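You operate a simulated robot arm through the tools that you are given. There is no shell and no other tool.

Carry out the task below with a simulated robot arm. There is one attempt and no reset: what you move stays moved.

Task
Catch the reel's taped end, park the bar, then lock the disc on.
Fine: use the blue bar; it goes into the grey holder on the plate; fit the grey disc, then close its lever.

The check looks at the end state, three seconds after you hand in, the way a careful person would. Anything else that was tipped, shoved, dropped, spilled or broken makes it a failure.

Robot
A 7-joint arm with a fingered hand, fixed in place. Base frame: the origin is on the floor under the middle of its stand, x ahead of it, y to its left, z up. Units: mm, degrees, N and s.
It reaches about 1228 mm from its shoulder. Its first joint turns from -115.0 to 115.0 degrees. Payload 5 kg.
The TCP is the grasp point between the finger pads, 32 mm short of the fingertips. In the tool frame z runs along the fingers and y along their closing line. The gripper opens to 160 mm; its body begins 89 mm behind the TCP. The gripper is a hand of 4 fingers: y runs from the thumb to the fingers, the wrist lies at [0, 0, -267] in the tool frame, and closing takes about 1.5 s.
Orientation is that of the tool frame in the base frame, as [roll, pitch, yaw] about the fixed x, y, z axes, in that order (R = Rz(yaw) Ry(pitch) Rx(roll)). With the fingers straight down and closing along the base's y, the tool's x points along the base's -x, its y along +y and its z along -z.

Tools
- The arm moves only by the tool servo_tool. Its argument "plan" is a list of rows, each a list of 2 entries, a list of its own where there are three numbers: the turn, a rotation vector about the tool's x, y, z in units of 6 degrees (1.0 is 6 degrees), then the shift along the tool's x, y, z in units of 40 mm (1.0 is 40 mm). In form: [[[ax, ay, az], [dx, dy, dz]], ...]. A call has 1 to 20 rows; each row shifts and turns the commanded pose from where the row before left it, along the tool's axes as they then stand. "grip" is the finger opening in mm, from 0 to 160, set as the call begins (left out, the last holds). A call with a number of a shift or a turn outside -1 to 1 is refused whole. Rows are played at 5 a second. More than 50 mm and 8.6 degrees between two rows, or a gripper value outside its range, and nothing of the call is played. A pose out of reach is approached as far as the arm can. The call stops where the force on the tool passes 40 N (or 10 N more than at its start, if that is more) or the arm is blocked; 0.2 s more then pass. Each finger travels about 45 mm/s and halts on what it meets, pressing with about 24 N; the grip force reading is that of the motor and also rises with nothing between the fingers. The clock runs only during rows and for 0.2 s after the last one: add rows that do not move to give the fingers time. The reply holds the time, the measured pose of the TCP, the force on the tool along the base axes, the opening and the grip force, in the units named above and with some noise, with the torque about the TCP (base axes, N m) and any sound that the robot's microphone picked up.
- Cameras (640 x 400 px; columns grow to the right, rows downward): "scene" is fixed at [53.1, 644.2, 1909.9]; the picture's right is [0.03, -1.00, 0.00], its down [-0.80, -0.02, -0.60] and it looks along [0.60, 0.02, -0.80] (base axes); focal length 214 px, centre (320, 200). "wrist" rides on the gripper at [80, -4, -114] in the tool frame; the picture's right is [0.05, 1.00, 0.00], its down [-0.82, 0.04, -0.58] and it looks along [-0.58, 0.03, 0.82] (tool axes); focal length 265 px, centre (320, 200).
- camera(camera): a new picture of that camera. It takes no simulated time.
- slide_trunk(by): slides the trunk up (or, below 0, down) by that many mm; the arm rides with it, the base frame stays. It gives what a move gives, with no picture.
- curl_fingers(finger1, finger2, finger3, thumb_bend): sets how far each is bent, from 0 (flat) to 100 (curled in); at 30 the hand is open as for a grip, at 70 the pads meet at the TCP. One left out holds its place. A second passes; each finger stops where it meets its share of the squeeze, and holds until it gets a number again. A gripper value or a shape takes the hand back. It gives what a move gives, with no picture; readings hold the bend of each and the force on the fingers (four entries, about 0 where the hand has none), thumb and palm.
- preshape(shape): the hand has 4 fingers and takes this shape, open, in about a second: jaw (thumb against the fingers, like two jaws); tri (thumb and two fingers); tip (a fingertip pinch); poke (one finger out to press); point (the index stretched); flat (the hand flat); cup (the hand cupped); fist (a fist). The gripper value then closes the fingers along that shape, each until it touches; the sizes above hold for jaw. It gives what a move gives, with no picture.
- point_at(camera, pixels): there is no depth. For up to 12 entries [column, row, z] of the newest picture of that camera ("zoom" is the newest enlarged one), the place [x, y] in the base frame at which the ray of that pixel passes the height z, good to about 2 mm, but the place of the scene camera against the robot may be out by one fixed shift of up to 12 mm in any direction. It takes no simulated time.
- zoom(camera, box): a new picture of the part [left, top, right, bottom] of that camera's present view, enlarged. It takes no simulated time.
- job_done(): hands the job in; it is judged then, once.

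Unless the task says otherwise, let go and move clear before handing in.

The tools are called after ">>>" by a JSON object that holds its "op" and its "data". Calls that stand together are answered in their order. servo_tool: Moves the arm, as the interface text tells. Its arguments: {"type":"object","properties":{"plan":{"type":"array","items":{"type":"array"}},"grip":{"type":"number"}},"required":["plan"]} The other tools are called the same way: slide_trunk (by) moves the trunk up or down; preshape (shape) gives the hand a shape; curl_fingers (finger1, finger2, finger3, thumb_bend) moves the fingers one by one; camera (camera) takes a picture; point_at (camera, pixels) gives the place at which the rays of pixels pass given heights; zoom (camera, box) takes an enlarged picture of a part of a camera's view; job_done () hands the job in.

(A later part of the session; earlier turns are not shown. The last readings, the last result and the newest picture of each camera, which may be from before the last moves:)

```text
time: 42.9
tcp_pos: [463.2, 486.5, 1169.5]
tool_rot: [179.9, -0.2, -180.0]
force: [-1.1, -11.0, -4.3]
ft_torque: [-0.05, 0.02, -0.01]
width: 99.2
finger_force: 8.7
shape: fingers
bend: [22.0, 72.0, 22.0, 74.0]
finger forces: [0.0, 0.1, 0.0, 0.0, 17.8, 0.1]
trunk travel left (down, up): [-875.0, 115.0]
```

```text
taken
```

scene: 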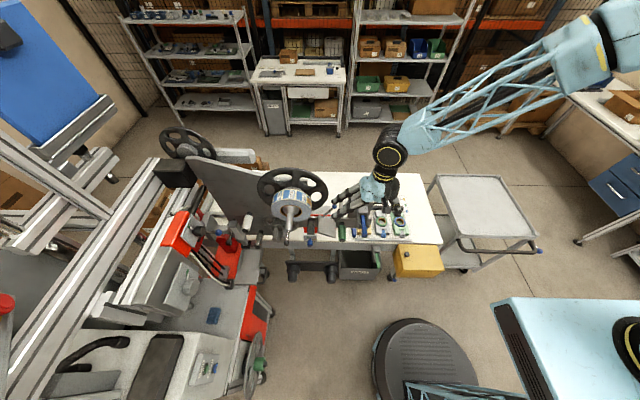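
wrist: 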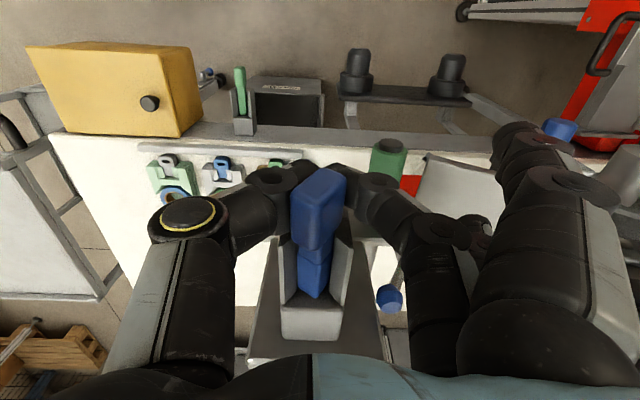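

Only the thumb bears load (17.8 N) and the bar has twisted in its channel; finger 2 isn't opposing. I'll release and look again.

>>> {"op": "curl_fingers", "data": {"finger2": 60, "thumb_bend": 55}}

>>> {"op": "camera", "data": {"camera": "wrist"}}

>>> {"op": "zoom", "data": {"camera": "wrist", "box": [220, 130, 440, 350]}}

>>> {"op": "zoom", "data": {"camera": "scene", "box": [310, 160, 410, 260]}}

```text
time: 43.9
tcp_pos: [464.2, 487.5, 1170.1]
tool_rot: [179.9, -0.2, -179.8]
force: [-0.3, 0.0, 0.3]
ft_torque: [0.0, 0.0, 0.01]
width: 130.5
finger_force: 0.0
shape: fingers
bend: [22.0, 60.0, 22.0, 55.0]
finger forces: [0.0, 0.0, 0.1, 0.0, 0.0, 0.0]
trunk travel left (down, up): [-875.0, 115.0]
```

```text
taken
```

wrist: 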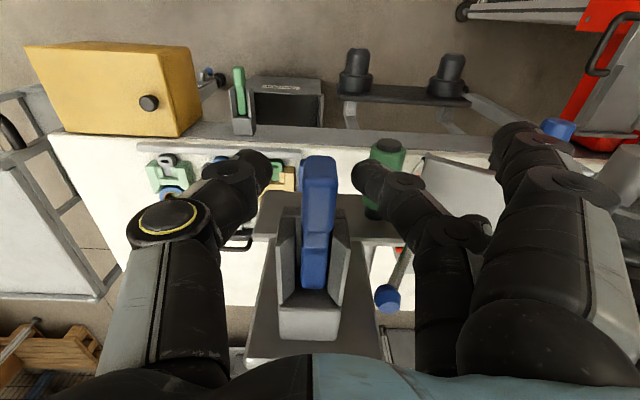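

```text
1.82 times, centred on (330, 240) of wrist
```

zoom: 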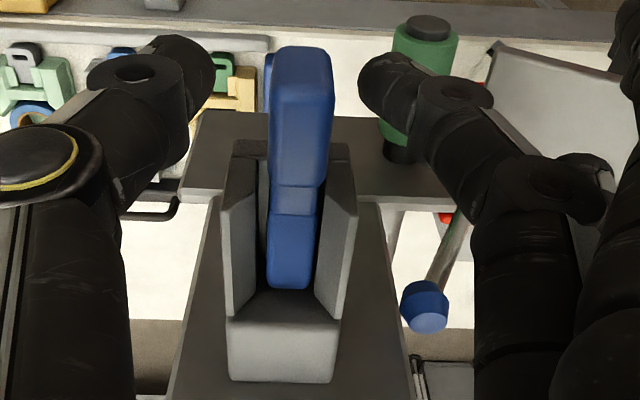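

```text
4.00 times, centred on (360, 210) of scene
```

zoom: 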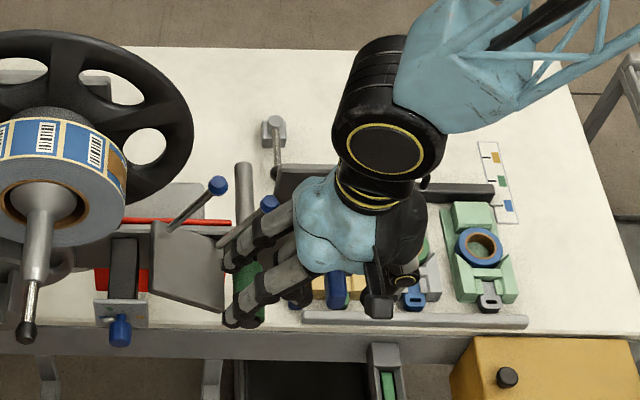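

The fingertips appear to have closed beneath the handle (bends past 70). I'll raise the hand 20 mm so the tips pinch the handle's sides, and re-centre first.

>>> {"op": "servo_tool", "data": {"plan": [[[0, 0, 0], [0, 0, -0.5]], [[0, 0, 0], [0, 0, 0]]]}}

>>> {"op": "curl_fingers", "data": {"finger2": 66, "thumb_bend": 66}}

>>> {"op": "camera", "data": {"camera": "wrist"}}

>>> {"op": "zoom", "data": {"camera": "wrist", "box": [220, 110, 440, 310]}}

```text
time: 44.5
tcp_pos: [464.6, 487.8, 1190.2]
tool_rot: [180.0, -0.1, -179.9]
force: [-0.2, -0.4, 0.2]
ft_torque: [0.01, 0.02, 0.0]
width: 130.3
finger_force: 0.0
shape: fingers
bend: [22.0, 60.0, 22.0, 55.0]
finger forces: [0.0, 0.1, 0.1, 0.0, 0.0, 0.1]
trunk travel left (down, up): [-875.0, 115.0]
```

```text
time: 45.5
tcp_pos: [464.8, 486.5, 1190.3]
tool_rot: [179.8, -0.2, -179.9]
force: [0.2, -0.4, 0.3]
ft_torque: [-0.01, -0.03, 0.0]
width: 110.7
finger_force: 0.4
shape: fingers
bend: [22.0, 66.0, 22.0, 66.0]
finger forces: [0.0, 0.5, 0.0, 0.0, 0.6, 0.0]
trunk travel left (down, up): [-875.0, 115.0]
```

```text
taken
```

wrist: 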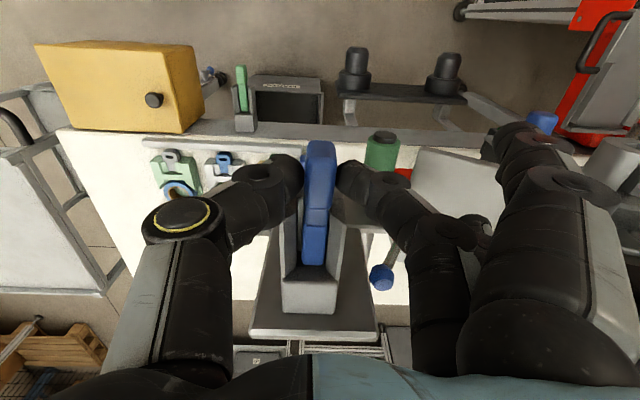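

```text
2.00 times, centred on (330, 210) of wrist
```

zoom: 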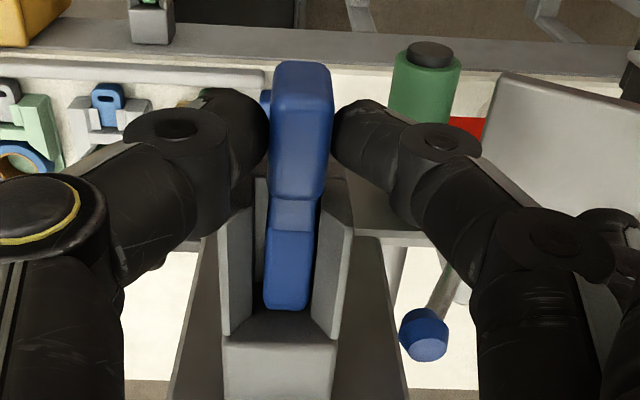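

Both pads now lightly touch (0.5/0.6 N at bend 66), matching the handle width. Squeezing.

>>> {"op": "curl_fingers", "data": {"finger2": 76, "thumb_bend": 76}}

>>> {"op": "zoom", "data": {"camera": "wrist", "box": [220, 110, 440, 310]}}

```text
time: 46.5
tcp_pos: [464.5, 487.2, 1190.3]
tool_rot: [179.9, -0.2, -179.8]
force: [-1.8, -7.7, 0.0]
ft_torque: [-0.14, 0.06, -0.12]
width: 105.7
finger_force: 12.6
shape: fingers
bend: [22.0, 67.0, 22.0, 69.0]
finger forces: [0.0, 8.4, 0.1, 0.2, 15.9, 0.1]
trunk travel left (down, up): [-875.0, 115.0]
```

```text
2.00 times, centred on (330, 210) of wrist
```

zoom: 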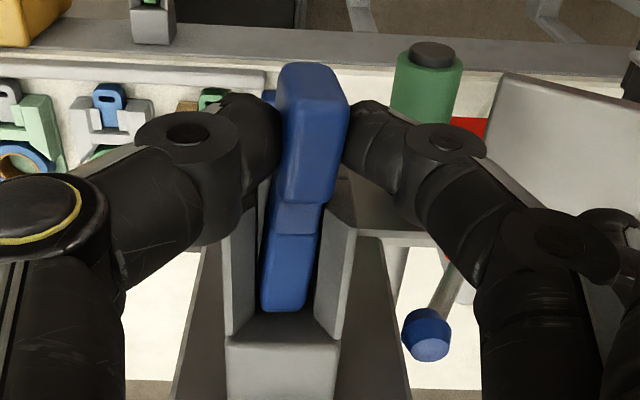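

The thumb presses twice as hard as finger 2, twisting the bar. I'll use the built-in 'tip' shape and close with the grip value for a balanced pinch.

>>> {"op": "preshape", "data": {"shape": "tip"}}

>>> {"op": "servo_tool", "data": {"plan": [[[0, 0, 0], [0, 0, 0]], [[0, 0, 0], [0, 0, 0]], [[0, 0, 0], [0, 0, 0]], [[0, 0, 0], [0, 0, 0]], [[0, 0, 0], [0, 0, 0]], [[0, 0, 0], [0, 0, 0]], [[0, 0, 0], [0, 0, 0]], [[0, 0, 0], [0, 0, 0]], [[0, 0, 0], [0, 0, 0]], [[0, 0, 0], [0, 0, 0]]], "grip": 0}}

>>> {"op": "camera", "data": {"camera": "wrist"}}

>>> {"op": "zoom", "data": {"camera": "wrist", "box": [220, 110, 440, 310]}}

```text
time: 47.4
tcp_pos: [464.7, 487.8, 1190.3]
tool_rot: [179.9, -0.2, -179.9]
force: [0.8, -0.2, -0.5]
ft_torque: [0.0, 0.0, 0.0]
width: 160.2
finger_force: 0.1
shape: tip
bend: [1.0, 30.0, 1.0, 30.0]
finger forces: [0.0, 0.0, 0.0, 0.1, 0.0, 0.1]
trunk travel left (down, up): [-875.0, 115.0]
```

```text
time: 49.6
tcp_pos: [465.2, 487.8, 1189.9]
tool_rot: [179.8, -0.2, -179.8]
force: [-0.3, -0.2, 0.1]
ft_torque: [0.01, 0.01, 0.03]
width: 12.7
finger_force: 23.8
shape: tip
bend: [24.0, 72.0, 24.0, 70.0]
finger forces: [0.0, 21.2, 0.1, 0.0, 21.3, 0.0]
trunk travel left (down, up): [-875.0, 115.0]
```

```text
taken
```

wrist: 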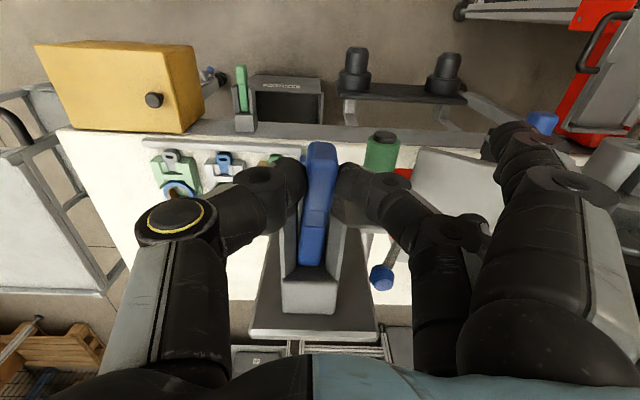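

```text
2.00 times, centred on (330, 210) of wrist
```

zoom: 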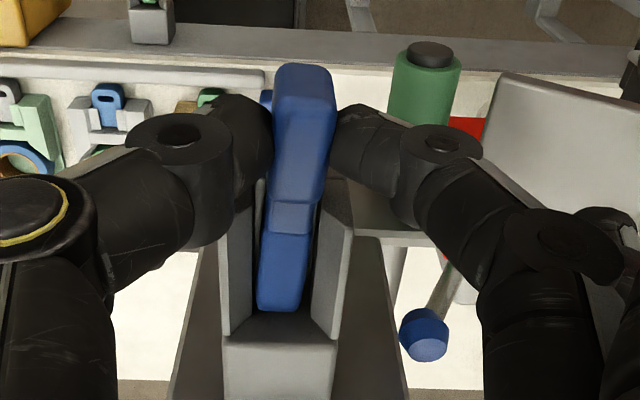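

Balanced pinch: 21 N on both pads. Lifting the bar straight up out of the channel.

>>> {"op": "servo_tool", "data": {"plan": [[[0, 0, 0], [0, 0, -0.2]], [[0, 0, 0], [0, 0, -0.3]], [[0, 0, 0], [0, 0, -0.4]], [[0, 0, 0], [0, 0, -0.5]], [[0, 0, 0], [0, 0, -0.5]]]}}

>>> {"op": "camera", "data": {"camera": "wrist"}}

>>> {"op": "zoom", "data": {"camera": "wrist", "box": [220, 110, 440, 310]}}

```text
time: 50.8
tcp_pos: [466.1, 485.6, 1267.7]
tool_rot: [179.9, -0.3, -180.0]
force: [-0.1, 0.2, 0.1]
ft_torque: [0.02, 0.04, -0.04]
width: 12.9
finger_force: 24.1
shape: tip
bend: [28.0, 72.0, 28.0, 70.0]
finger forces: [0.0, 21.2, 0.0, 0.0, 21.2, 0.1]
trunk travel left (down, up): [-875.0, 115.0]
```

```text
taken
```

wrist: 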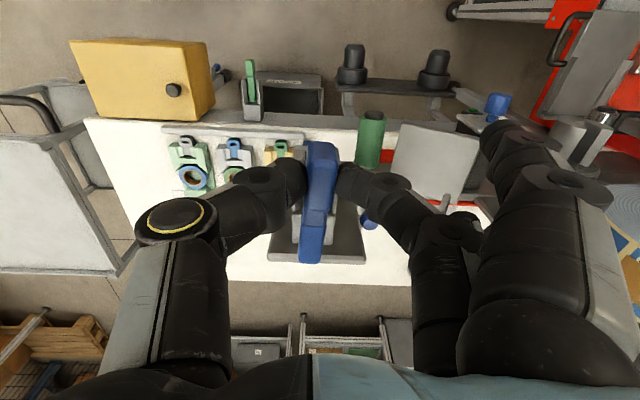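

```text
2.00 times, centred on (330, 210) of wrist
```

zoom: 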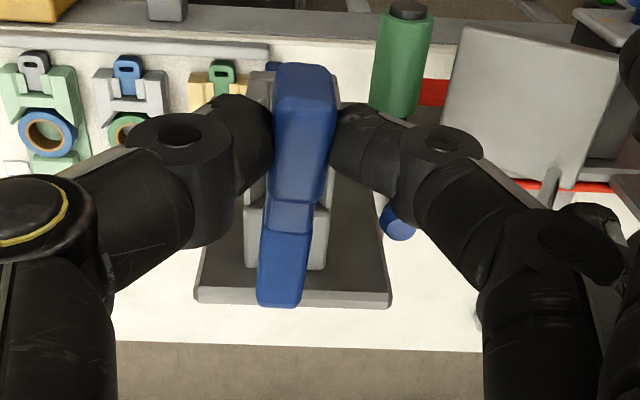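

The bar came out cleanly (21 N held). Checking its pose in the hand via point_at.

>>> {"op": "zoom", "data": {"camera": "wrist", "box": [270, 130, 370, 280]}}

>>> {"op": "point_at", "data": {"camera": "wrist", "pixels": [[311, 262, 1249], [300, 240, 1249], [323, 242, 1249], [306, 180, 1257], [335, 180, 1257], [322, 142, 1228], [322, 163, 1257]]}}

```text
2.67 times, centred on (320, 205) of wrist
```

zoom: 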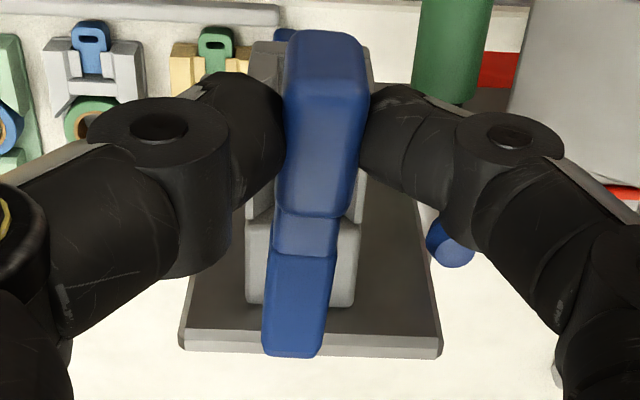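

```text
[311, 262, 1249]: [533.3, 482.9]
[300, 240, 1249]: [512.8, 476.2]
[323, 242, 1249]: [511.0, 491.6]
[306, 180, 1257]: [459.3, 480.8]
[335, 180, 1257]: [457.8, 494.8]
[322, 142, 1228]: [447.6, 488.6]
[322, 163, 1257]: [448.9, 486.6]
```

The bar sits with about -3.6° yaw in the pinch, blade spanning x≈+25…+70 from the TCP. I'll raise, shift to y≈560, and roll the hand so it points toward +y (and 23° down), facing the tape.

>>> {"op": "servo_tool", "data": {"plan": [[[0, 0, 0], [0, 0, -0.8]], [[0, 0, 0], [0, 0.3, -0.8]], [[0, 0, 0], [0, 0.8, 0]], [[0, 0, 0], [0, 0.8, 0]], [[-0.924, 0, 0], [0, 0, 0]], [[-0.924, 0, 0], [0, 0, 0]], [[-0.924, 0, 0], [0, 0, 0]], [[-0.924, 0, 0], [0, 0, 0]], [[-0.924, 0, 0], [0, 0, 0]], [[-0.924, 0, 0], [0, 0, 0]]]}}

>>> {"op": "camera", "data": {"camera": "wrist"}}

>>> {"op": "camera", "data": {"camera": "scene"}}

```text
time: 53.0
tcp_pos: [465.3, 562.9, 1330.6]
tool_rot: [146.6, -0.2, -179.9]
force: [0.2, -0.3, -0.8]
ft_torque: [-0.03, 0.07, 0.03]
width: 12.7
finger_force: 24.2
shape: tip
bend: [28.0, 72.0, 28.0, 70.0]
finger forces: [0.0, 21.3, 0.1, 0.1, 21.6, 0.0]
trunk travel left (down, up): [-875.0, 115.0]
```

```text
taken
```

wrist: 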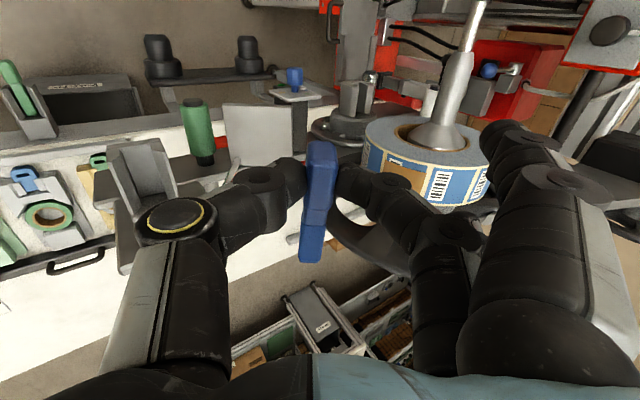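

```text
taken
```

scene: 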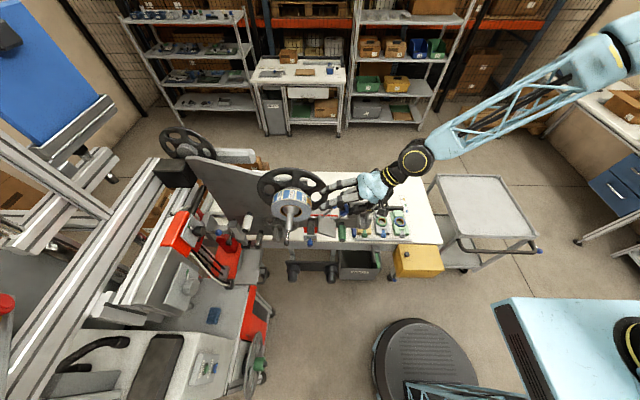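

The bar and the tape are both in view, and the holder is empty at wrist (140,175). Continuing the roll to face the tape squarely.

>>> {"op": "servo_tool", "data": {"plan": [[[-0.924, 0, 0], [0, 0, 0]], [[-0.924, 0, 0], [0, 0, 0]], [[-0.924, 0, 0], [0, 0, 0]], [[-0.924, 0, 0], [0, 0, 0]], [[-0.924, 0, 0], [0, 0, 0]], [[-0.924, 0, 0], [0, 0, 0]], [[0, 0, 0], [0, 0, 0]]]}}

>>> {"op": "camera", "data": {"camera": "wrist"}}

>>> {"op": "zoom", "data": {"camera": "wrist", "box": [220, 60, 460, 300]}}

>>> {"op": "zoom", "data": {"camera": "scene", "box": [250, 150, 410, 260]}}

```text
time: 54.6
tcp_pos: [462.4, 563.4, 1330.7]
tool_rot: [113.4, -0.1, -179.8]
force: [-0.7, 0.3, -0.8]
ft_torque: [-0.05, 0.01, -0.03]
width: 12.5
finger_force: 23.9
shape: tip
bend: [28.0, 72.0, 28.0, 70.0]
finger forces: [0.0, 21.2, 0.1, 0.0, 21.7, 0.1]
trunk travel left (down, up): [-875.0, 115.0]
```

```text
taken
```

wrist: 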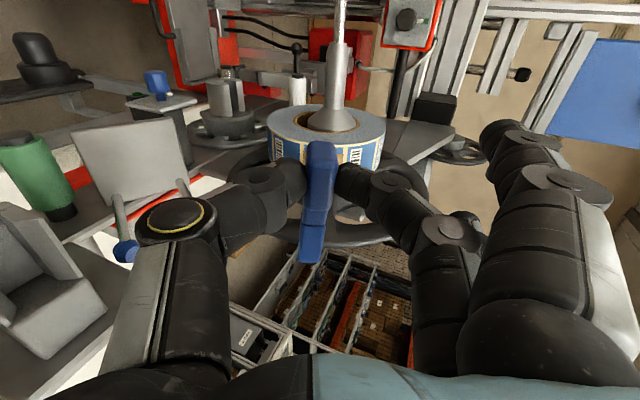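

```text
1.67 times, centred on (340, 180) of wrist
```

zoom: 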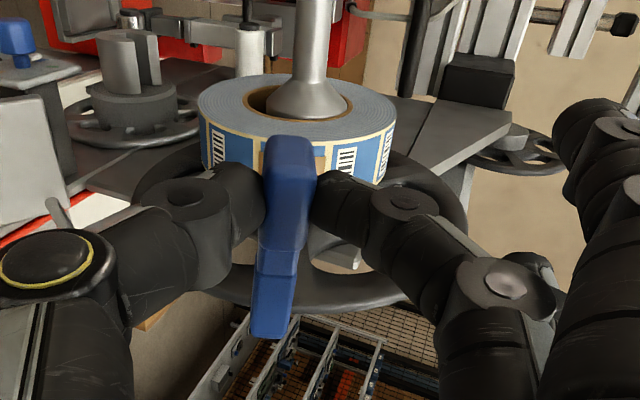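

```text
3.64 times, centred on (330, 205) of scene
```

zoom: 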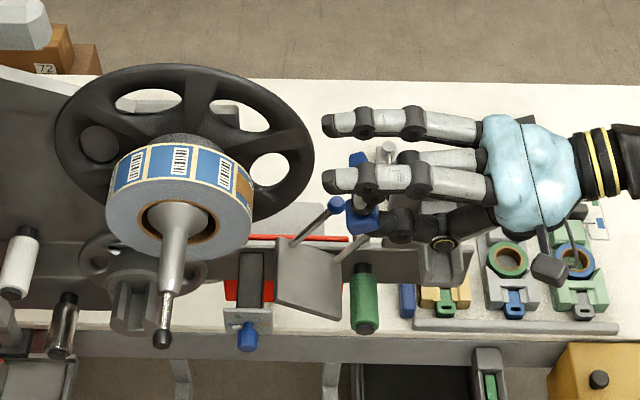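

Now I'll get the tape's angular limits from this view: left edge near zoom (262,150), right edge near (325,165).

>>> {"op": "zoom", "data": {"camera": "wrist", "box": [255, 95, 395, 215]}}

>>> {"op": "point_at", "data": {"camera": "wrist", "pixels": [[305.3, 150, 1300], [305.3, 150, 1260], [343, 159, 1300], [343, 159, 1260], [272, 152, 1300], [272, 152, 1260]]}}

```text
3.33 times, centred on (325, 155) of wrist
```

zoom: 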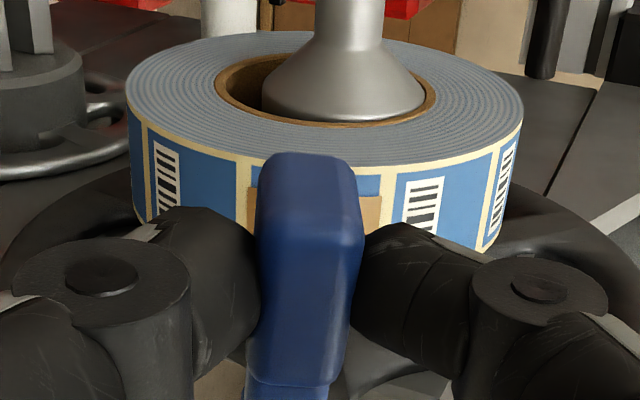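

```text
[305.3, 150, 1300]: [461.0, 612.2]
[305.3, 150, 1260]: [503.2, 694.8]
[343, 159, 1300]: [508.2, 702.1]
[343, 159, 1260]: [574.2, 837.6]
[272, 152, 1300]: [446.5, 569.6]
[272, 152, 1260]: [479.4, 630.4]
```

>>> {"op": "zoom", "data": {"camera": "scene", "box": [322, 180, 362, 220]}}

```text
10.00 times, centred on (342, 200) of scene
```

zoom: 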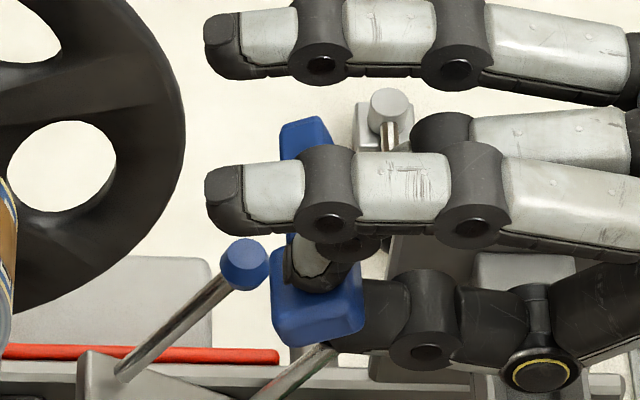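

The blade's lower face is about 36 mm ahead of the TCP. I'll align and advance ~93 mm along the hand direction, leaving a gap of roughly 15 mm.

>>> {"op": "servo_tool", "data": {"plan": [[[0, 0, 0], [0, 0.27, 0.6]], [[0, 0, 0], [0, 0, 0.6]], [[0, 0, 0], [0, 0, 0.6]], [[0, 0, 0], [0, 0, 0.5]], [[0, 0, 0], [0, 0, 0]]]}}

>>> {"op": "camera", "data": {"camera": "wrist"}}

>>> {"op": "zoom", "data": {"camera": "wrist", "box": [240, 80, 420, 280]}}

>>> {"op": "zoom", "data": {"camera": "scene", "box": [285, 170, 355, 230]}}

```text
time: 55.8
tcp_pos: [464.1, 651.3, 1303.4]
tool_rot: [113.4, -0.2, -179.9]
force: [-0.3, 0.5, -0.9]
ft_torque: [-0.01, 0.02, 0.0]
width: 12.4
finger_force: 23.7
shape: tip
bend: [28.0, 72.0, 28.0, 70.0]
finger forces: [0.0, 21.1, 0.0, 0.1, 21.6, 0.0]
trunk travel left (down, up): [-875.0, 115.0]
```

```text
taken
```

wrist: 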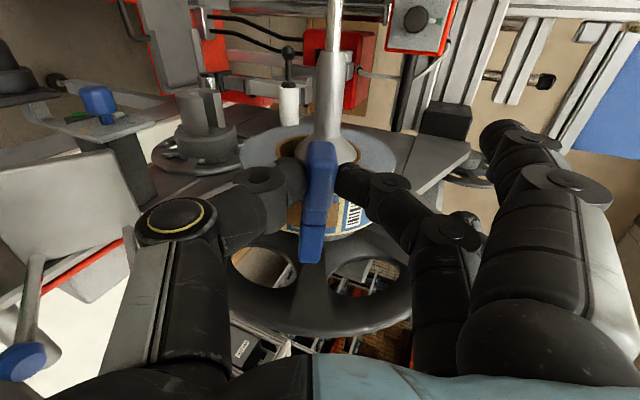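

```text
2.00 times, centred on (330, 180) of wrist
```

zoom: 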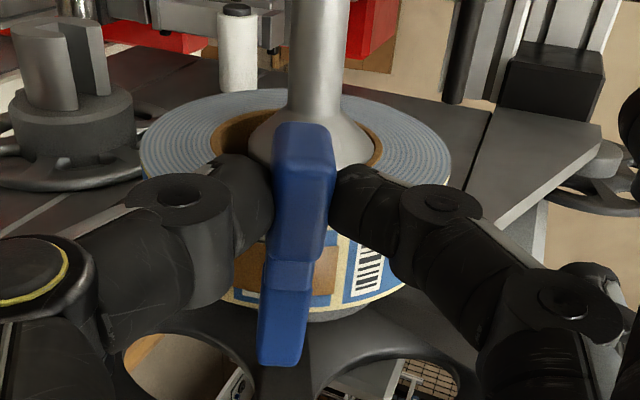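

```text
6.67 times, centred on (320, 200) of scene
```

zoom: 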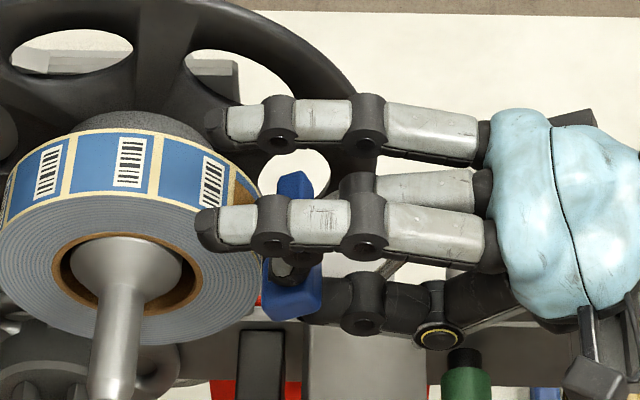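

The blade lines up over the tape with a gap of roughly 15 mm. Advancing in small steps and watching force and sound.

>>> {"op": "servo_tool", "data": {"plan": [[[0, 0, 0], [0, 0, 0.12]], [[0, 0, 0], [0, 0, 0.12]], [[0, 0, 0], [0, 0, 0]]]}}

>>> {"op": "zoom", "data": {"camera": "wrist", "box": [240, 80, 420, 280]}}

>>> {"op": "zoom", "data": {"camera": "scene", "box": [285, 170, 355, 230]}}

```text
time: 56.6
tcp_pos: [464.8, 659.6, 1299.6]
tool_rot: [113.4, 0.0, -180.0]
force: [0.3, 0.3, -0.9]
ft_torque: [0.0, 0.03, -0.02]
width: 12.7
finger_force: 23.8
shape: tip
bend: [28.0, 72.0, 28.0, 70.0]
finger forces: [0.0, 21.1, 0.0, 0.1, 21.7, 0.0]
trunk travel left (down, up): [-875.0, 115.0]
```

```text
2.00 times, centred on (330, 180) of wrist
```

zoom: 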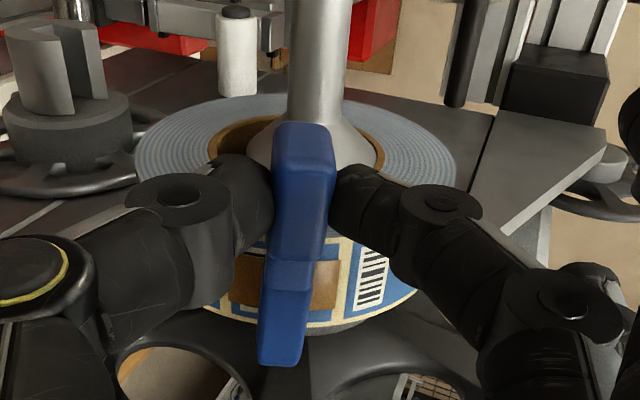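

```text
6.67 times, centred on (320, 200) of scene
```

zoom: 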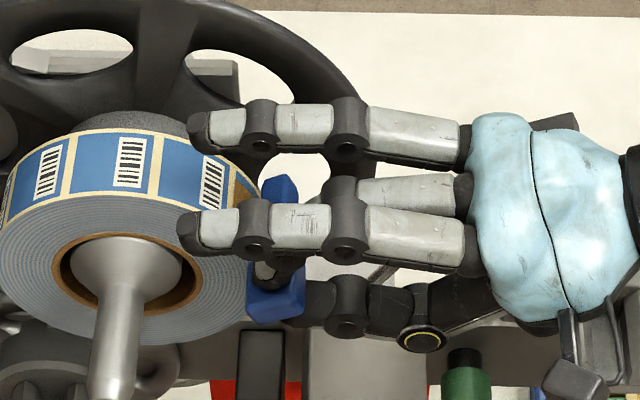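

>>> {"op": "servo_tool", "data": {"plan": [[[0, 0, 0], [0, 0, 0.07]], [[0, 0, 0], [0, 0, 0.05]], [[0, 0, 0], [0, 0, 0]]]}}

>>> {"op": "zoom", "data": {"camera": "wrist", "box": [240, 80, 420, 280]}}

>>> {"op": "zoom", "data": {"camera": "scene", "box": [295, 180, 335, 220]}}

```text
time: 57.4
tcp_pos: [462.7, 665.6, 1299.1]
tool_rot: [113.5, 0.0, -179.9]
force: [0.1, 0.8, -1.0]
ft_torque: [-0.03, 0.04, 0.01]
width: 12.4
finger_force: 23.8
shape: tip
bend: [28.0, 72.0, 28.0, 70.0]
finger forces: [0.1, 21.1, 0.0, 0.0, 21.8, 0.1]
trunk travel left (down, up): [-875.0, 115.0]
```

```text
2.00 times, centred on (330, 180) of wrist
```

zoom: 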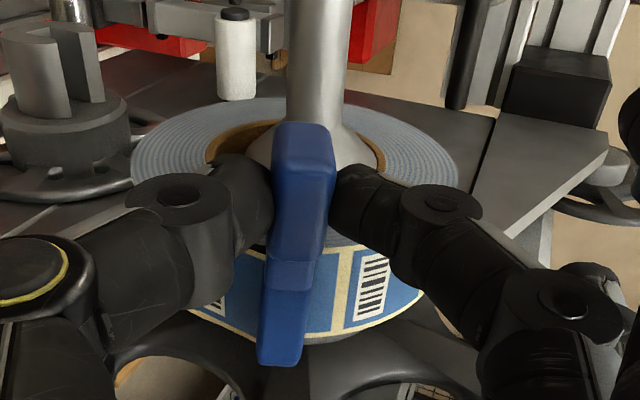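

```text
10.00 times, centred on (315, 200) of scene
```

zoom: 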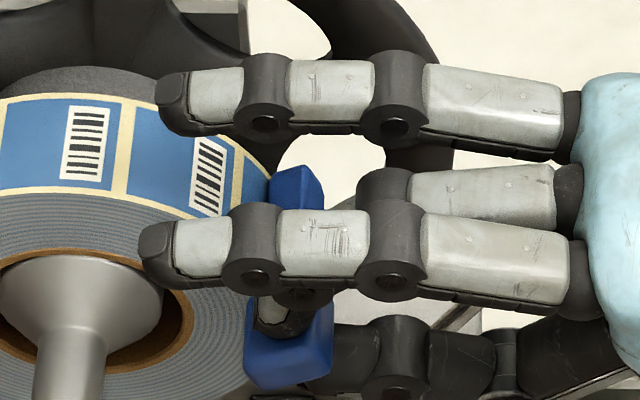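

The brown tape patch has vanished from the reel — the end appears caught on the bar. I'll back off a little and look for the web following.

>>> {"op": "servo_tool", "data": {"plan": [[[0, 0, 0], [0, 0, -0.3]], [[0, 0, 0], [0, 0, -0.4]], [[0, 0, 0], [0, 0, -0.4]], [[0, 0, 0], [0, 0, 0]]]}}

>>> {"op": "camera", "data": {"camera": "wrist"}}

>>> {"op": "zoom", "data": {"camera": "wrist", "box": [240, 80, 420, 280]}}

>>> {"op": "zoom", "data": {"camera": "scene", "box": [285, 170, 355, 230]}}

```text
time: 58.4
tcp_pos: [462.7, 624.8, 1315.9]
tool_rot: [113.5, -0.2, -180.0]
force: [-0.2, 0.5, -0.1]
ft_torque: [-0.04, 0.01, -0.02]
width: 12.5
finger_force: 23.1
shape: tip
bend: [28.0, 72.0, 28.0, 70.0]
finger forces: [0.0, 21.1, 0.1, 0.0, 21.7, 0.0]
trunk travel left (down, up): [-875.0, 115.0]
```

```text
taken
```

wrist: 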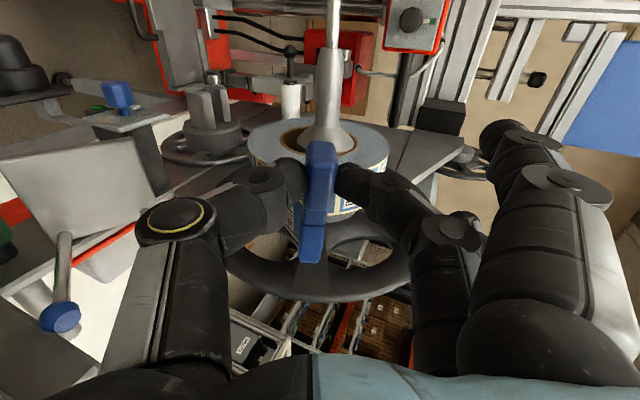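

```text
2.00 times, centred on (330, 180) of wrist
```

zoom: 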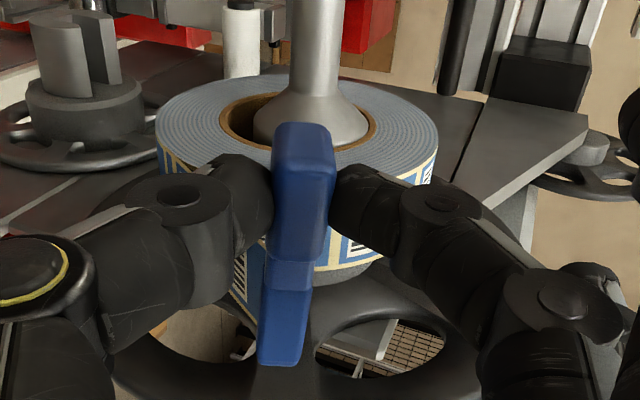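

```text
6.67 times, centred on (320, 200) of scene
```

zoom: 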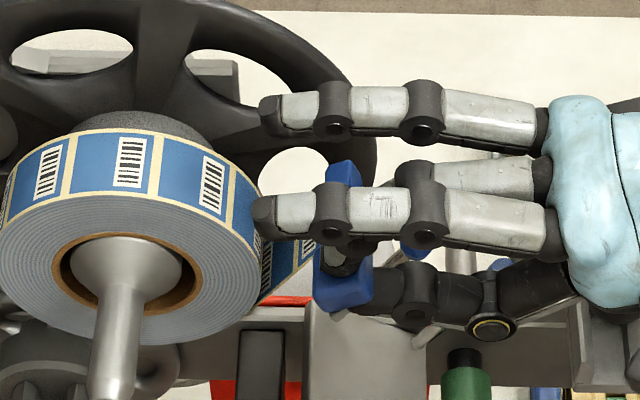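

The web now runs from the reel to the bar (scene zoom at 285,265) — it's caught. I'll back off further, roll upright again and return above the holder.

>>> {"op": "servo_tool", "data": {"plan": [[[0, 0, 0], [0, 0, -0.75]], [[0, 0, 0], [0, 0, -0.75]], [[0.924, 0, 0], [0, 0, 0]], [[0.924, 0, 0], [0, 0, 0]], [[0.924, 0, 0], [0, 0, 0]], [[0.924, 0, 0], [0, 0, 0]], [[0.924, 0, 0], [0, 0, 0]], [[0.924, 0, 0], [0, 0, 0]], [[0.924, 0, 0], [0, 0, 0]], [[0.924, 0, 0], [0, 0, 0]], [[0.924, 0, 0], [0, 0, 0]], [[0.924, 0, 0], [0, 0, 0]], [[0.924, 0, 0], [0, 0, 0]], [[0.924, 0, 0], [0, 0, 0]], [[0, 0, 0], [0, 0, 0]]]}}

>>> {"op": "camera", "data": {"camera": "wrist"}}

>>> {"op": "zoom", "data": {"camera": "scene", "box": [265, 150, 395, 260]}}

```text
time: 61.6
tcp_pos: [464.7, 567.7, 1340.2]
tool_rot: [179.9, -0.2, -180.0]
force: [0.5, -0.2, -1.1]
ft_torque: [0.0, 0.03, 0.03]
width: 12.6
finger_force: 23.6
shape: tip
bend: [28.0, 72.0, 28.0, 70.0]
finger forces: [0.0, 21.3, 0.0, 0.0, 21.3, 0.0]
trunk travel left (down, up): [-875.0, 115.0]
```

```text
taken
```

wrist: 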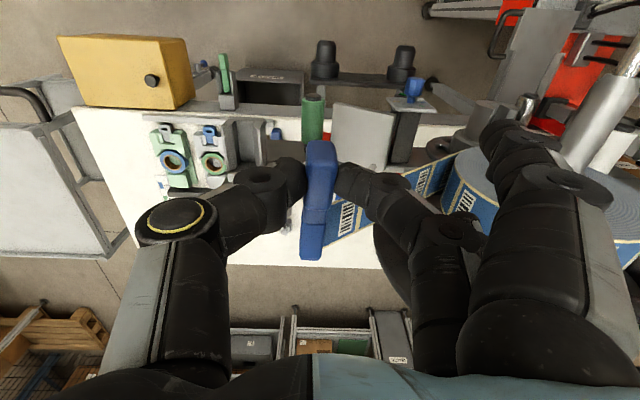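

```text
3.64 times, centred on (330, 205) of scene
```

zoom: 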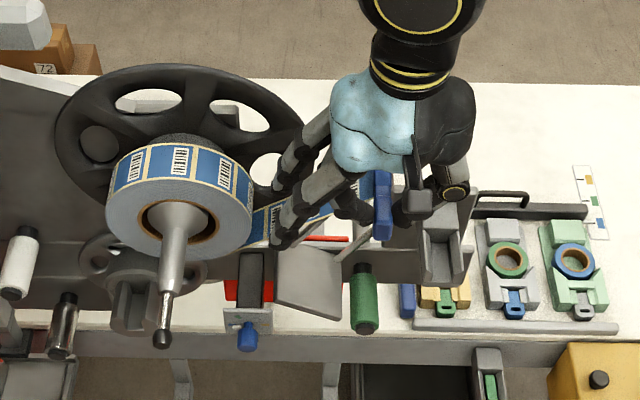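

The web trails nicely to the bar. Moving above the holder and checking alignment before lowering.

>>> {"op": "servo_tool", "data": {"plan": [[[0, 0, 0], [0, -0.7, 0.3]], [[0, 0, 0], [0, -0.7, 0.5]], [[0, 0, 0], [0, -0.6, 0.7]], [[0, 0, 0], [0, 0, 0.7]], [[0, 0, 0], [0, 0, 0]]]}}

>>> {"op": "camera", "data": {"camera": "wrist"}}

>>> {"op": "zoom", "data": {"camera": "wrist", "box": [240, 120, 420, 300]}}

```text
time: 62.8
tcp_pos: [463.7, 488.2, 1250.7]
tool_rot: [179.9, 0.0, -179.9]
force: [0.1, -0.4, -1.5]
ft_torque: [0.02, 0.02, -0.02]
width: 12.5
finger_force: 24.2
shape: tip
bend: [28.0, 72.0, 28.0, 70.0]
finger forces: [0.1, 21.3, 0.0, 0.0, 21.3, 0.0]
trunk travel left (down, up): [-875.0, 115.0]
```

```text
taken
```

wrist: 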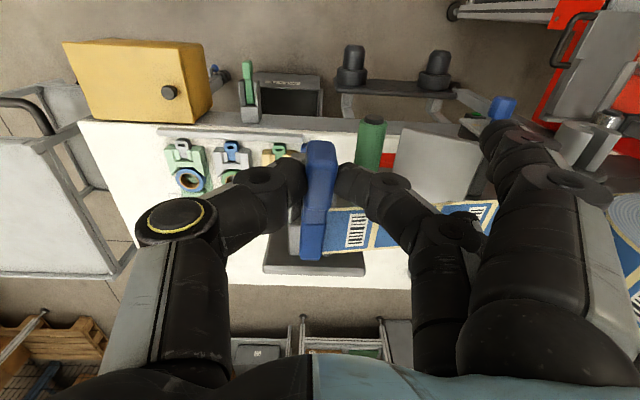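

```text
2.22 times, centred on (330, 210) of wrist
```

zoom: 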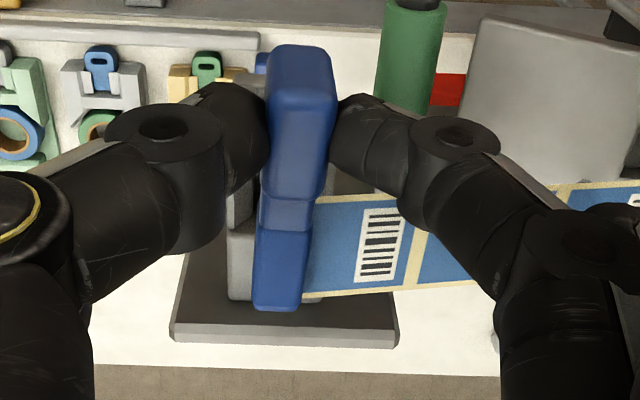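

The web hangs from the blade toward the reel and the bar is over the channel. I'll correct the bar's ~3.6° yaw, and lower a bit to check alignment with the lips.

>>> {"op": "servo_tool", "data": {"plan": [[[0, 0, -0.55], [0, -0.04, 0]], [[0, 0, 0], [0, 0, 0.45]], [[0, 0, 0], [0, 0, 0]], [[0, 0, 0], [0, 0, 0]]]}}

>>> {"op": "camera", "data": {"camera": "wrist"}}

>>> {"op": "zoom", "data": {"camera": "wrist", "box": [270, 140, 370, 300]}}

>>> {"op": "zoom", "data": {"camera": "scene", "box": [335, 185, 395, 245]}}

```text
time: 63.8
tcp_pos: [463.7, 489.4, 1231.6]
tool_rot: [179.8, -0.3, -176.7]
force: [-0.5, 0.5, -0.8]
ft_torque: [-0.01, 0.04, 0.0]
width: 12.5
finger_force: 24.1
shape: tip
bend: [28.0, 72.0, 28.0, 70.0]
finger forces: [0.0, 21.3, 0.0, 0.0, 21.4, 0.0]
trunk travel left (down, up): [-875.0, 115.0]
```

```text
taken
```

wrist: 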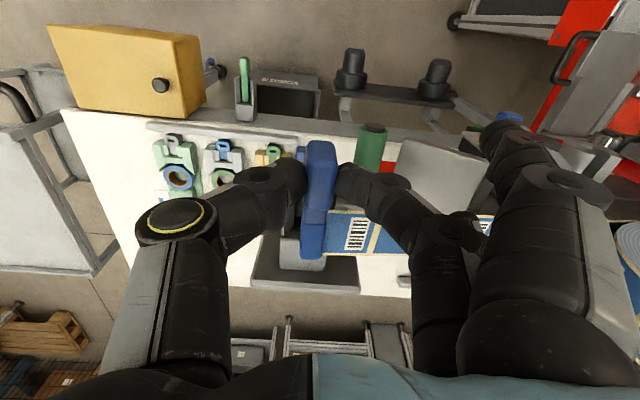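

```text
2.50 times, centred on (320, 220) of wrist
```

zoom: 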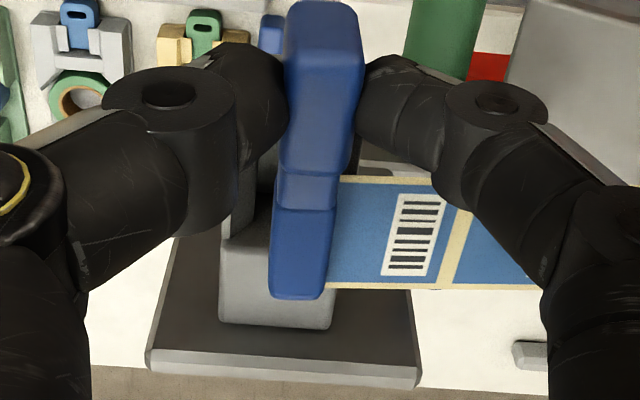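

```text
6.67 times, centred on (365, 215) of scene
```

zoom: 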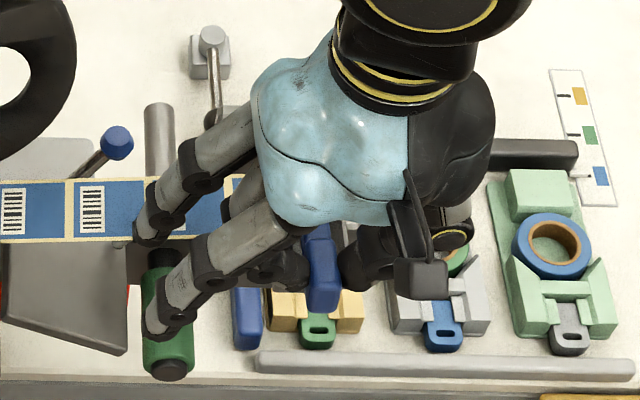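

>>> {"op": "point_at", "data": {"camera": "wrist", "pixels": [[280.8, 268.8, 1185], [324, 271.2, 1185], [310.8, 256, 1213], [299.5, 240, 1213], [323, 242, 1213], [305, 190, 1221], [334, 190, 1221]]}}

>>> {"op": "servo_tool", "data": {"plan": [[[0, 0, 0], [0, 0, 0]], [[0, 0, 0], [0, 0, 0]]]}}

```text
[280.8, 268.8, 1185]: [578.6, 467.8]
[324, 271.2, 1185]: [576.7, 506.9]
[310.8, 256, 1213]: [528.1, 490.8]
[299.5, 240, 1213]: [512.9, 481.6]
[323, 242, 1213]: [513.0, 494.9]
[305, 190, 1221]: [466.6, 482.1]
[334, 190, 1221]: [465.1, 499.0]
```

```text
time: 64.4
tcp_pos: [463.9, 488.2, 1233.8]
tool_rot: [179.9, -0.1, -176.6]
force: [-0.8, 0.4, -0.5]
ft_torque: [0.01, 0.06, 0.0]
width: 12.6
finger_force: 23.9
shape: tip
bend: [28.0, 72.0, 28.0, 70.0]
finger forces: [0.0, 21.3, 0.0, 0.0, 21.2, 0.0]
trunk travel left (down, up): [-875.0, 115.0]
```

The bar is about 2–2.5 mm too far to +y relative to the block centre (487.3). I'll shift −2 mm and lower into the channel gently.

>>> {"op": "servo_tool", "data": {"plan": [[[0, 0, 0], [0, -0.055, 0.1]], [[0, 0, 0], [0, 0, 0.2]], [[0, 0, 0], [0, 0, 0.2]], [[0, 0, 0], [0, 0, 0.2]], [[0, 0, 0], [0, 0, 0.2]], [[0, 0, 0], [0, 0, 0.1]], [[0, 0, 0], [0, 0, 0]]]}}

>>> {"op": "camera", "data": {"camera": "wrist"}}

>>> {"op": "zoom", "data": {"camera": "wrist", "box": [270, 120, 370, 300]}}

```text
time: 66.0
tcp_pos: [463.6, 485.9, 1192.5]
tool_rot: [179.9, -0.1, -176.6]
force: [0.2, -0.4, -0.2]
ft_torque: [0.03, -0.04, 0.0]
width: 12.9
finger_force: 24.0
shape: tip
bend: [28.0, 72.0, 28.0, 70.0]
finger forces: [0.1, 21.4, 0.0, 0.0, 21.3, 0.0]
trunk travel left (down, up): [-875.0, 115.0]
```

```text
taken
```

wrist: 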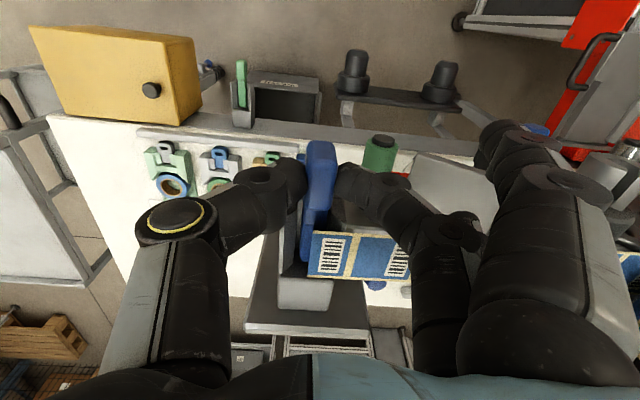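

```text
2.22 times, centred on (320, 210) of wrist
```

zoom: 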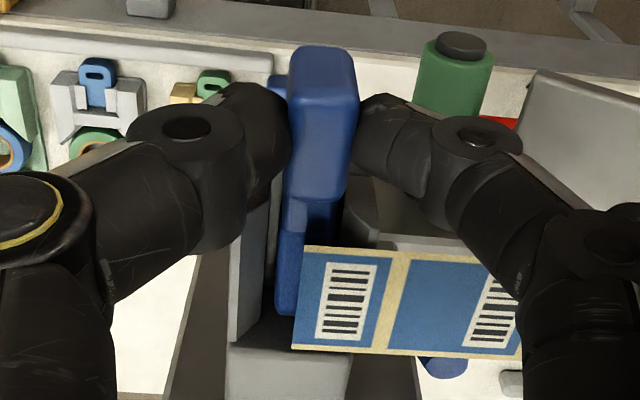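

The bar is down in the channel with the web passing over the right prong. I'll lower a couple more mm to the original seat height, then release.

>>> {"op": "servo_tool", "data": {"plan": [[[0, 0, 0], [0, 0, 0.05]], [[0, 0, 0], [0, 0, 0.03]], [[0, 0, 0], [0, 0, 0]]]}}

```text
time: 66.8
tcp_pos: [464.5, 485.6, 1188.7]
tool_rot: [179.9, -0.2, -176.6]
force: [-0.7, 0.4, 1.5]
ft_torque: [0.03, -0.08, 0.0]
width: 12.7
finger_force: 23.8
shape: tip
bend: [28.0, 72.0, 28.0, 70.0]
finger forces: [0.1, 21.6, 0.1, 0.0, 21.6, 0.0]
trunk travel left (down, up): [-875.0, 115.0]
```

Slight contact (1.5 N), so it's seated. Opening the pinch moderately to release, so the long fingers don't swing through the web.

>>> {"op": "servo_tool", "data": {"plan": [[[0, 0, 0], [0, 0, 0]], [[0, 0, 0], [0, 0, 0]], [[0, 0, 0], [0, 0, 0]], [[0, 0, 0], [0, 0, 0]], [[0, 0, 0], [0, 0, 0]]], "grip": 55}}

>>> {"op": "camera", "data": {"camera": "wrist"}}

>>> {"op": "zoom", "data": {"camera": "wrist", "box": [250, 120, 430, 320]}}

```text
time: 68.0
tcp_pos: [463.7, 486.0, 1189.1]
tool_rot: [179.9, -0.2, -176.7]
force: [0.6, -0.1, 0.4]
ft_torque: [-0.03, 0.0, 0.0]
width: 54.7
finger_force: 0.1
shape: tip
bend: [1.0, 73.0, 1.0, 70.0]
finger forces: [0.0, 0.0, 0.1, 0.0, 0.1, 0.0]
trunk travel left (down, up): [-875.0, 115.0]
```

```text
taken
```

wrist: 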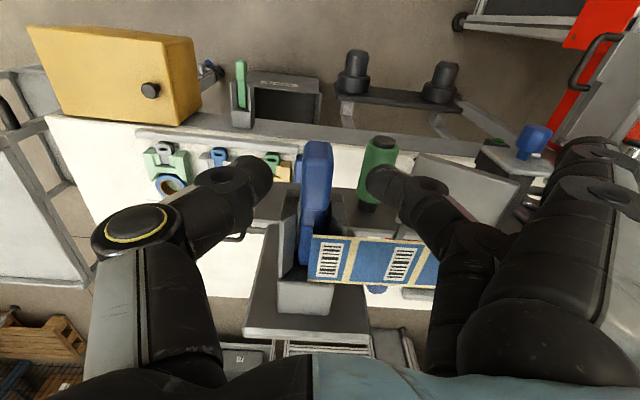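

```text
2.00 times, centred on (340, 220) of wrist
```

zoom: 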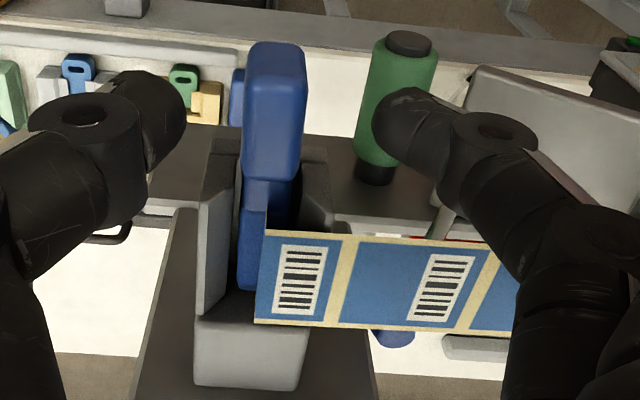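

The bar stays in the holder with the web attached. Rising straight up and clear.

>>> {"op": "servo_tool", "data": {"plan": [[[0, 0, 0], [0, 0, -0.4]], [[0, 0, 0], [0, 0, -0.6]], [[0, 0, 0], [0, 0, -0.9]], [[0, 0, 0], [0, 0, -0.9]], [[0, 0, 0.55], [0, 0, -0.9]], [[0, 0, 0], [0.5, 0, -0.8]], [[0, 0, 0], [0.9, 0, -0.3]], [[0, 0, 0], [0.9, 0, 0]], [[0, 0, 0], [0.9, 0, 0]], [[0, 0, 0], [0.9, 0, 0]]]}}

>>> {"op": "camera", "data": {"camera": "wrist"}}

>>> {"op": "zoom", "data": {"camera": "wrist", "box": [270, 150, 450, 280]}}

>>> {"op": "zoom", "data": {"camera": "scene", "box": [265, 170, 395, 260]}}

```text
time: 70.2
tcp_pos: [301.8, 484.9, 1380.1]
tool_rot: [179.9, -0.1, -179.9]
force: [-0.6, 0.1, -0.4]
ft_torque: [0.01, -0.02, -0.01]
width: 54.6
finger_force: 0.1
shape: tip
bend: [1.0, 73.0, 1.0, 70.0]
finger forces: [0.0, 0.1, 0.1, 0.1, 0.0, 0.0]
trunk travel left (down, up): [-875.0, 115.0]
```

```text
taken
```

wrist: 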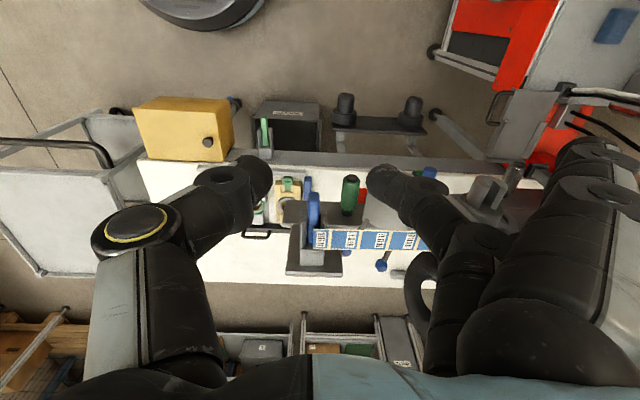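

```text
3.08 times, centred on (360, 215) of wrist
```

zoom: 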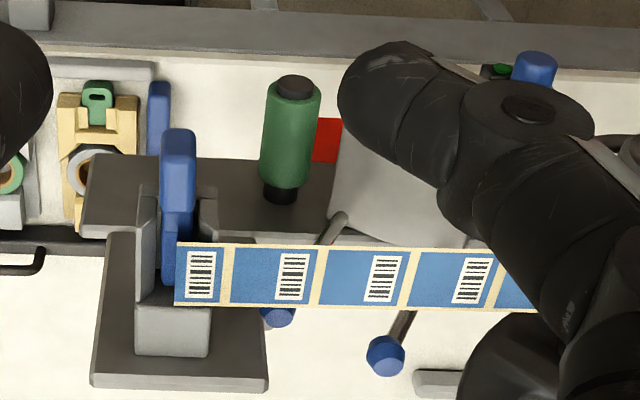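

```text
4.44 times, centred on (330, 215) of scene
```

zoom: 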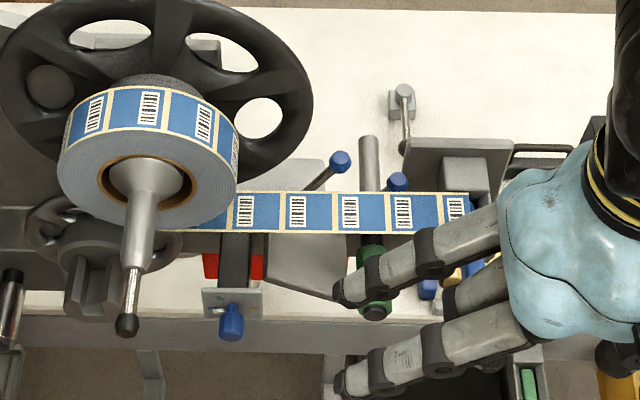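

The web runs taut from the reel to the parked bar. Next is the disc: I'll move back clear of the machine and lower the trunk so I can reach down to it.

>>> {"op": "servo_tool", "data": {"plan": [[[0, 0, 0], [0.95, 0.4, 0]], [[0, 0, 0], [0.95, 0.4, 0]], [[0, 0, 0], [0.95, 0.4, 0]], [[0, 0, 0], [0.95, 0.4, 0]]]}}

>>> {"op": "preshape", "data": {"shape": "jaw"}}

>>> {"op": "slide_trunk", "data": {"by": -150}}

>>> {"op": "camera", "data": {"camera": "scene"}}

```text
time: 71.2
tcp_pos: [147.2, 550.1, 1382.0]
tool_rot: [180.0, -0.2, -179.9]
force: [-0.2, 0.8, -0.3]
ft_torque: [-0.01, -0.03, 0.0]
width: 54.5
finger_force: 0.0
shape: tip
bend: [1.0, 73.0, 1.0, 70.0]
finger forces: [0.0, 0.0, 0.1, 0.0, 0.1, 0.0]
trunk travel left (down, up): [-875.0, 115.0]
```

```text
time: 72.1
tcp_pos: [149.0, 548.9, 1381.7]
tool_rot: [179.9, -0.2, -180.0]
force: [0.0, -0.2, -0.4]
ft_torque: [0.05, -0.02, 0.01]
width: 159.8
finger_force: 0.0
shape: jaw
bend: [30.0, 30.0, 30.0, 30.0]
finger forces: [0.0, 0.0, 0.0, 0.1, 0.0, 0.1]
trunk travel left (down, up): [-875.0, 115.0]
```

```text
time: 73.8
tcp_pos: [147.3, 549.3, 1231.5]
tool_rot: [179.9, -0.3, -179.8]
force: [-0.5, 0.6, 0.2]
ft_torque: [-0.01, 0.03, -0.01]
width: 160.0
finger_force: 0.1
shape: jaw
bend: [30.0, 30.0, 30.0, 30.0]
finger forces: [0.1, 0.1, 0.1, 0.1, 0.0, 0.0]
trunk travel left (down, up): [-725.0, 265.0]
```

```text
taken
```

scene: 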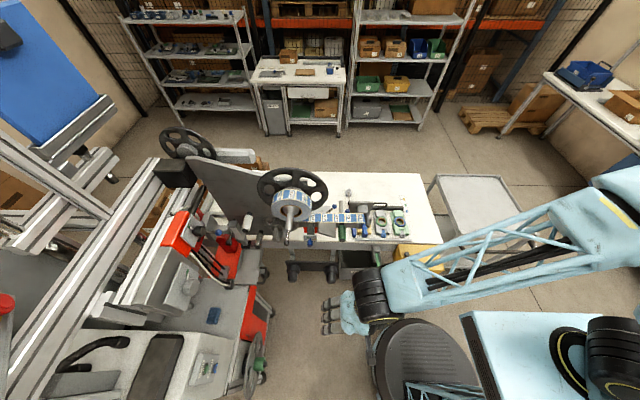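

Clear all around. Lowering the trunk further by 300 mm.

>>> {"op": "slide_trunk", "data": {"by": -300}}

>>> {"op": "camera", "data": {"camera": "scene"}}

>>> {"op": "camera", "data": {"camera": "wrist"}}

```text
time: 76.8
tcp_pos: [148.5, 548.7, 932.5]
tool_rot: [179.9, -0.2, -179.9]
force: [0.4, 0.0, -0.2]
ft_torque: [0.03, 0.02, 0.03]
width: 160.0
finger_force: 0.0
shape: jaw
bend: [30.0, 30.0, 30.0, 30.0]
finger forces: [0.1, 0.0, 0.0, 0.0, 0.0, 0.1]
trunk travel left (down, up): [-425.0, 565.0]
```

```text
taken
```

scene: 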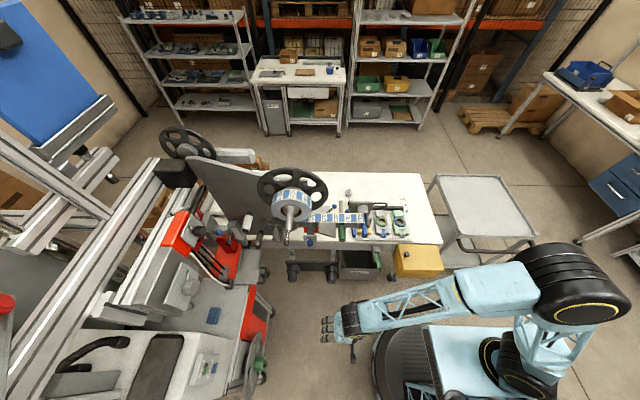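

```text
taken
```

wrist: 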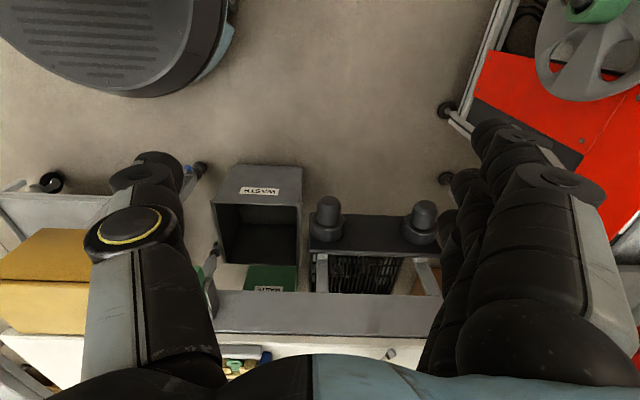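

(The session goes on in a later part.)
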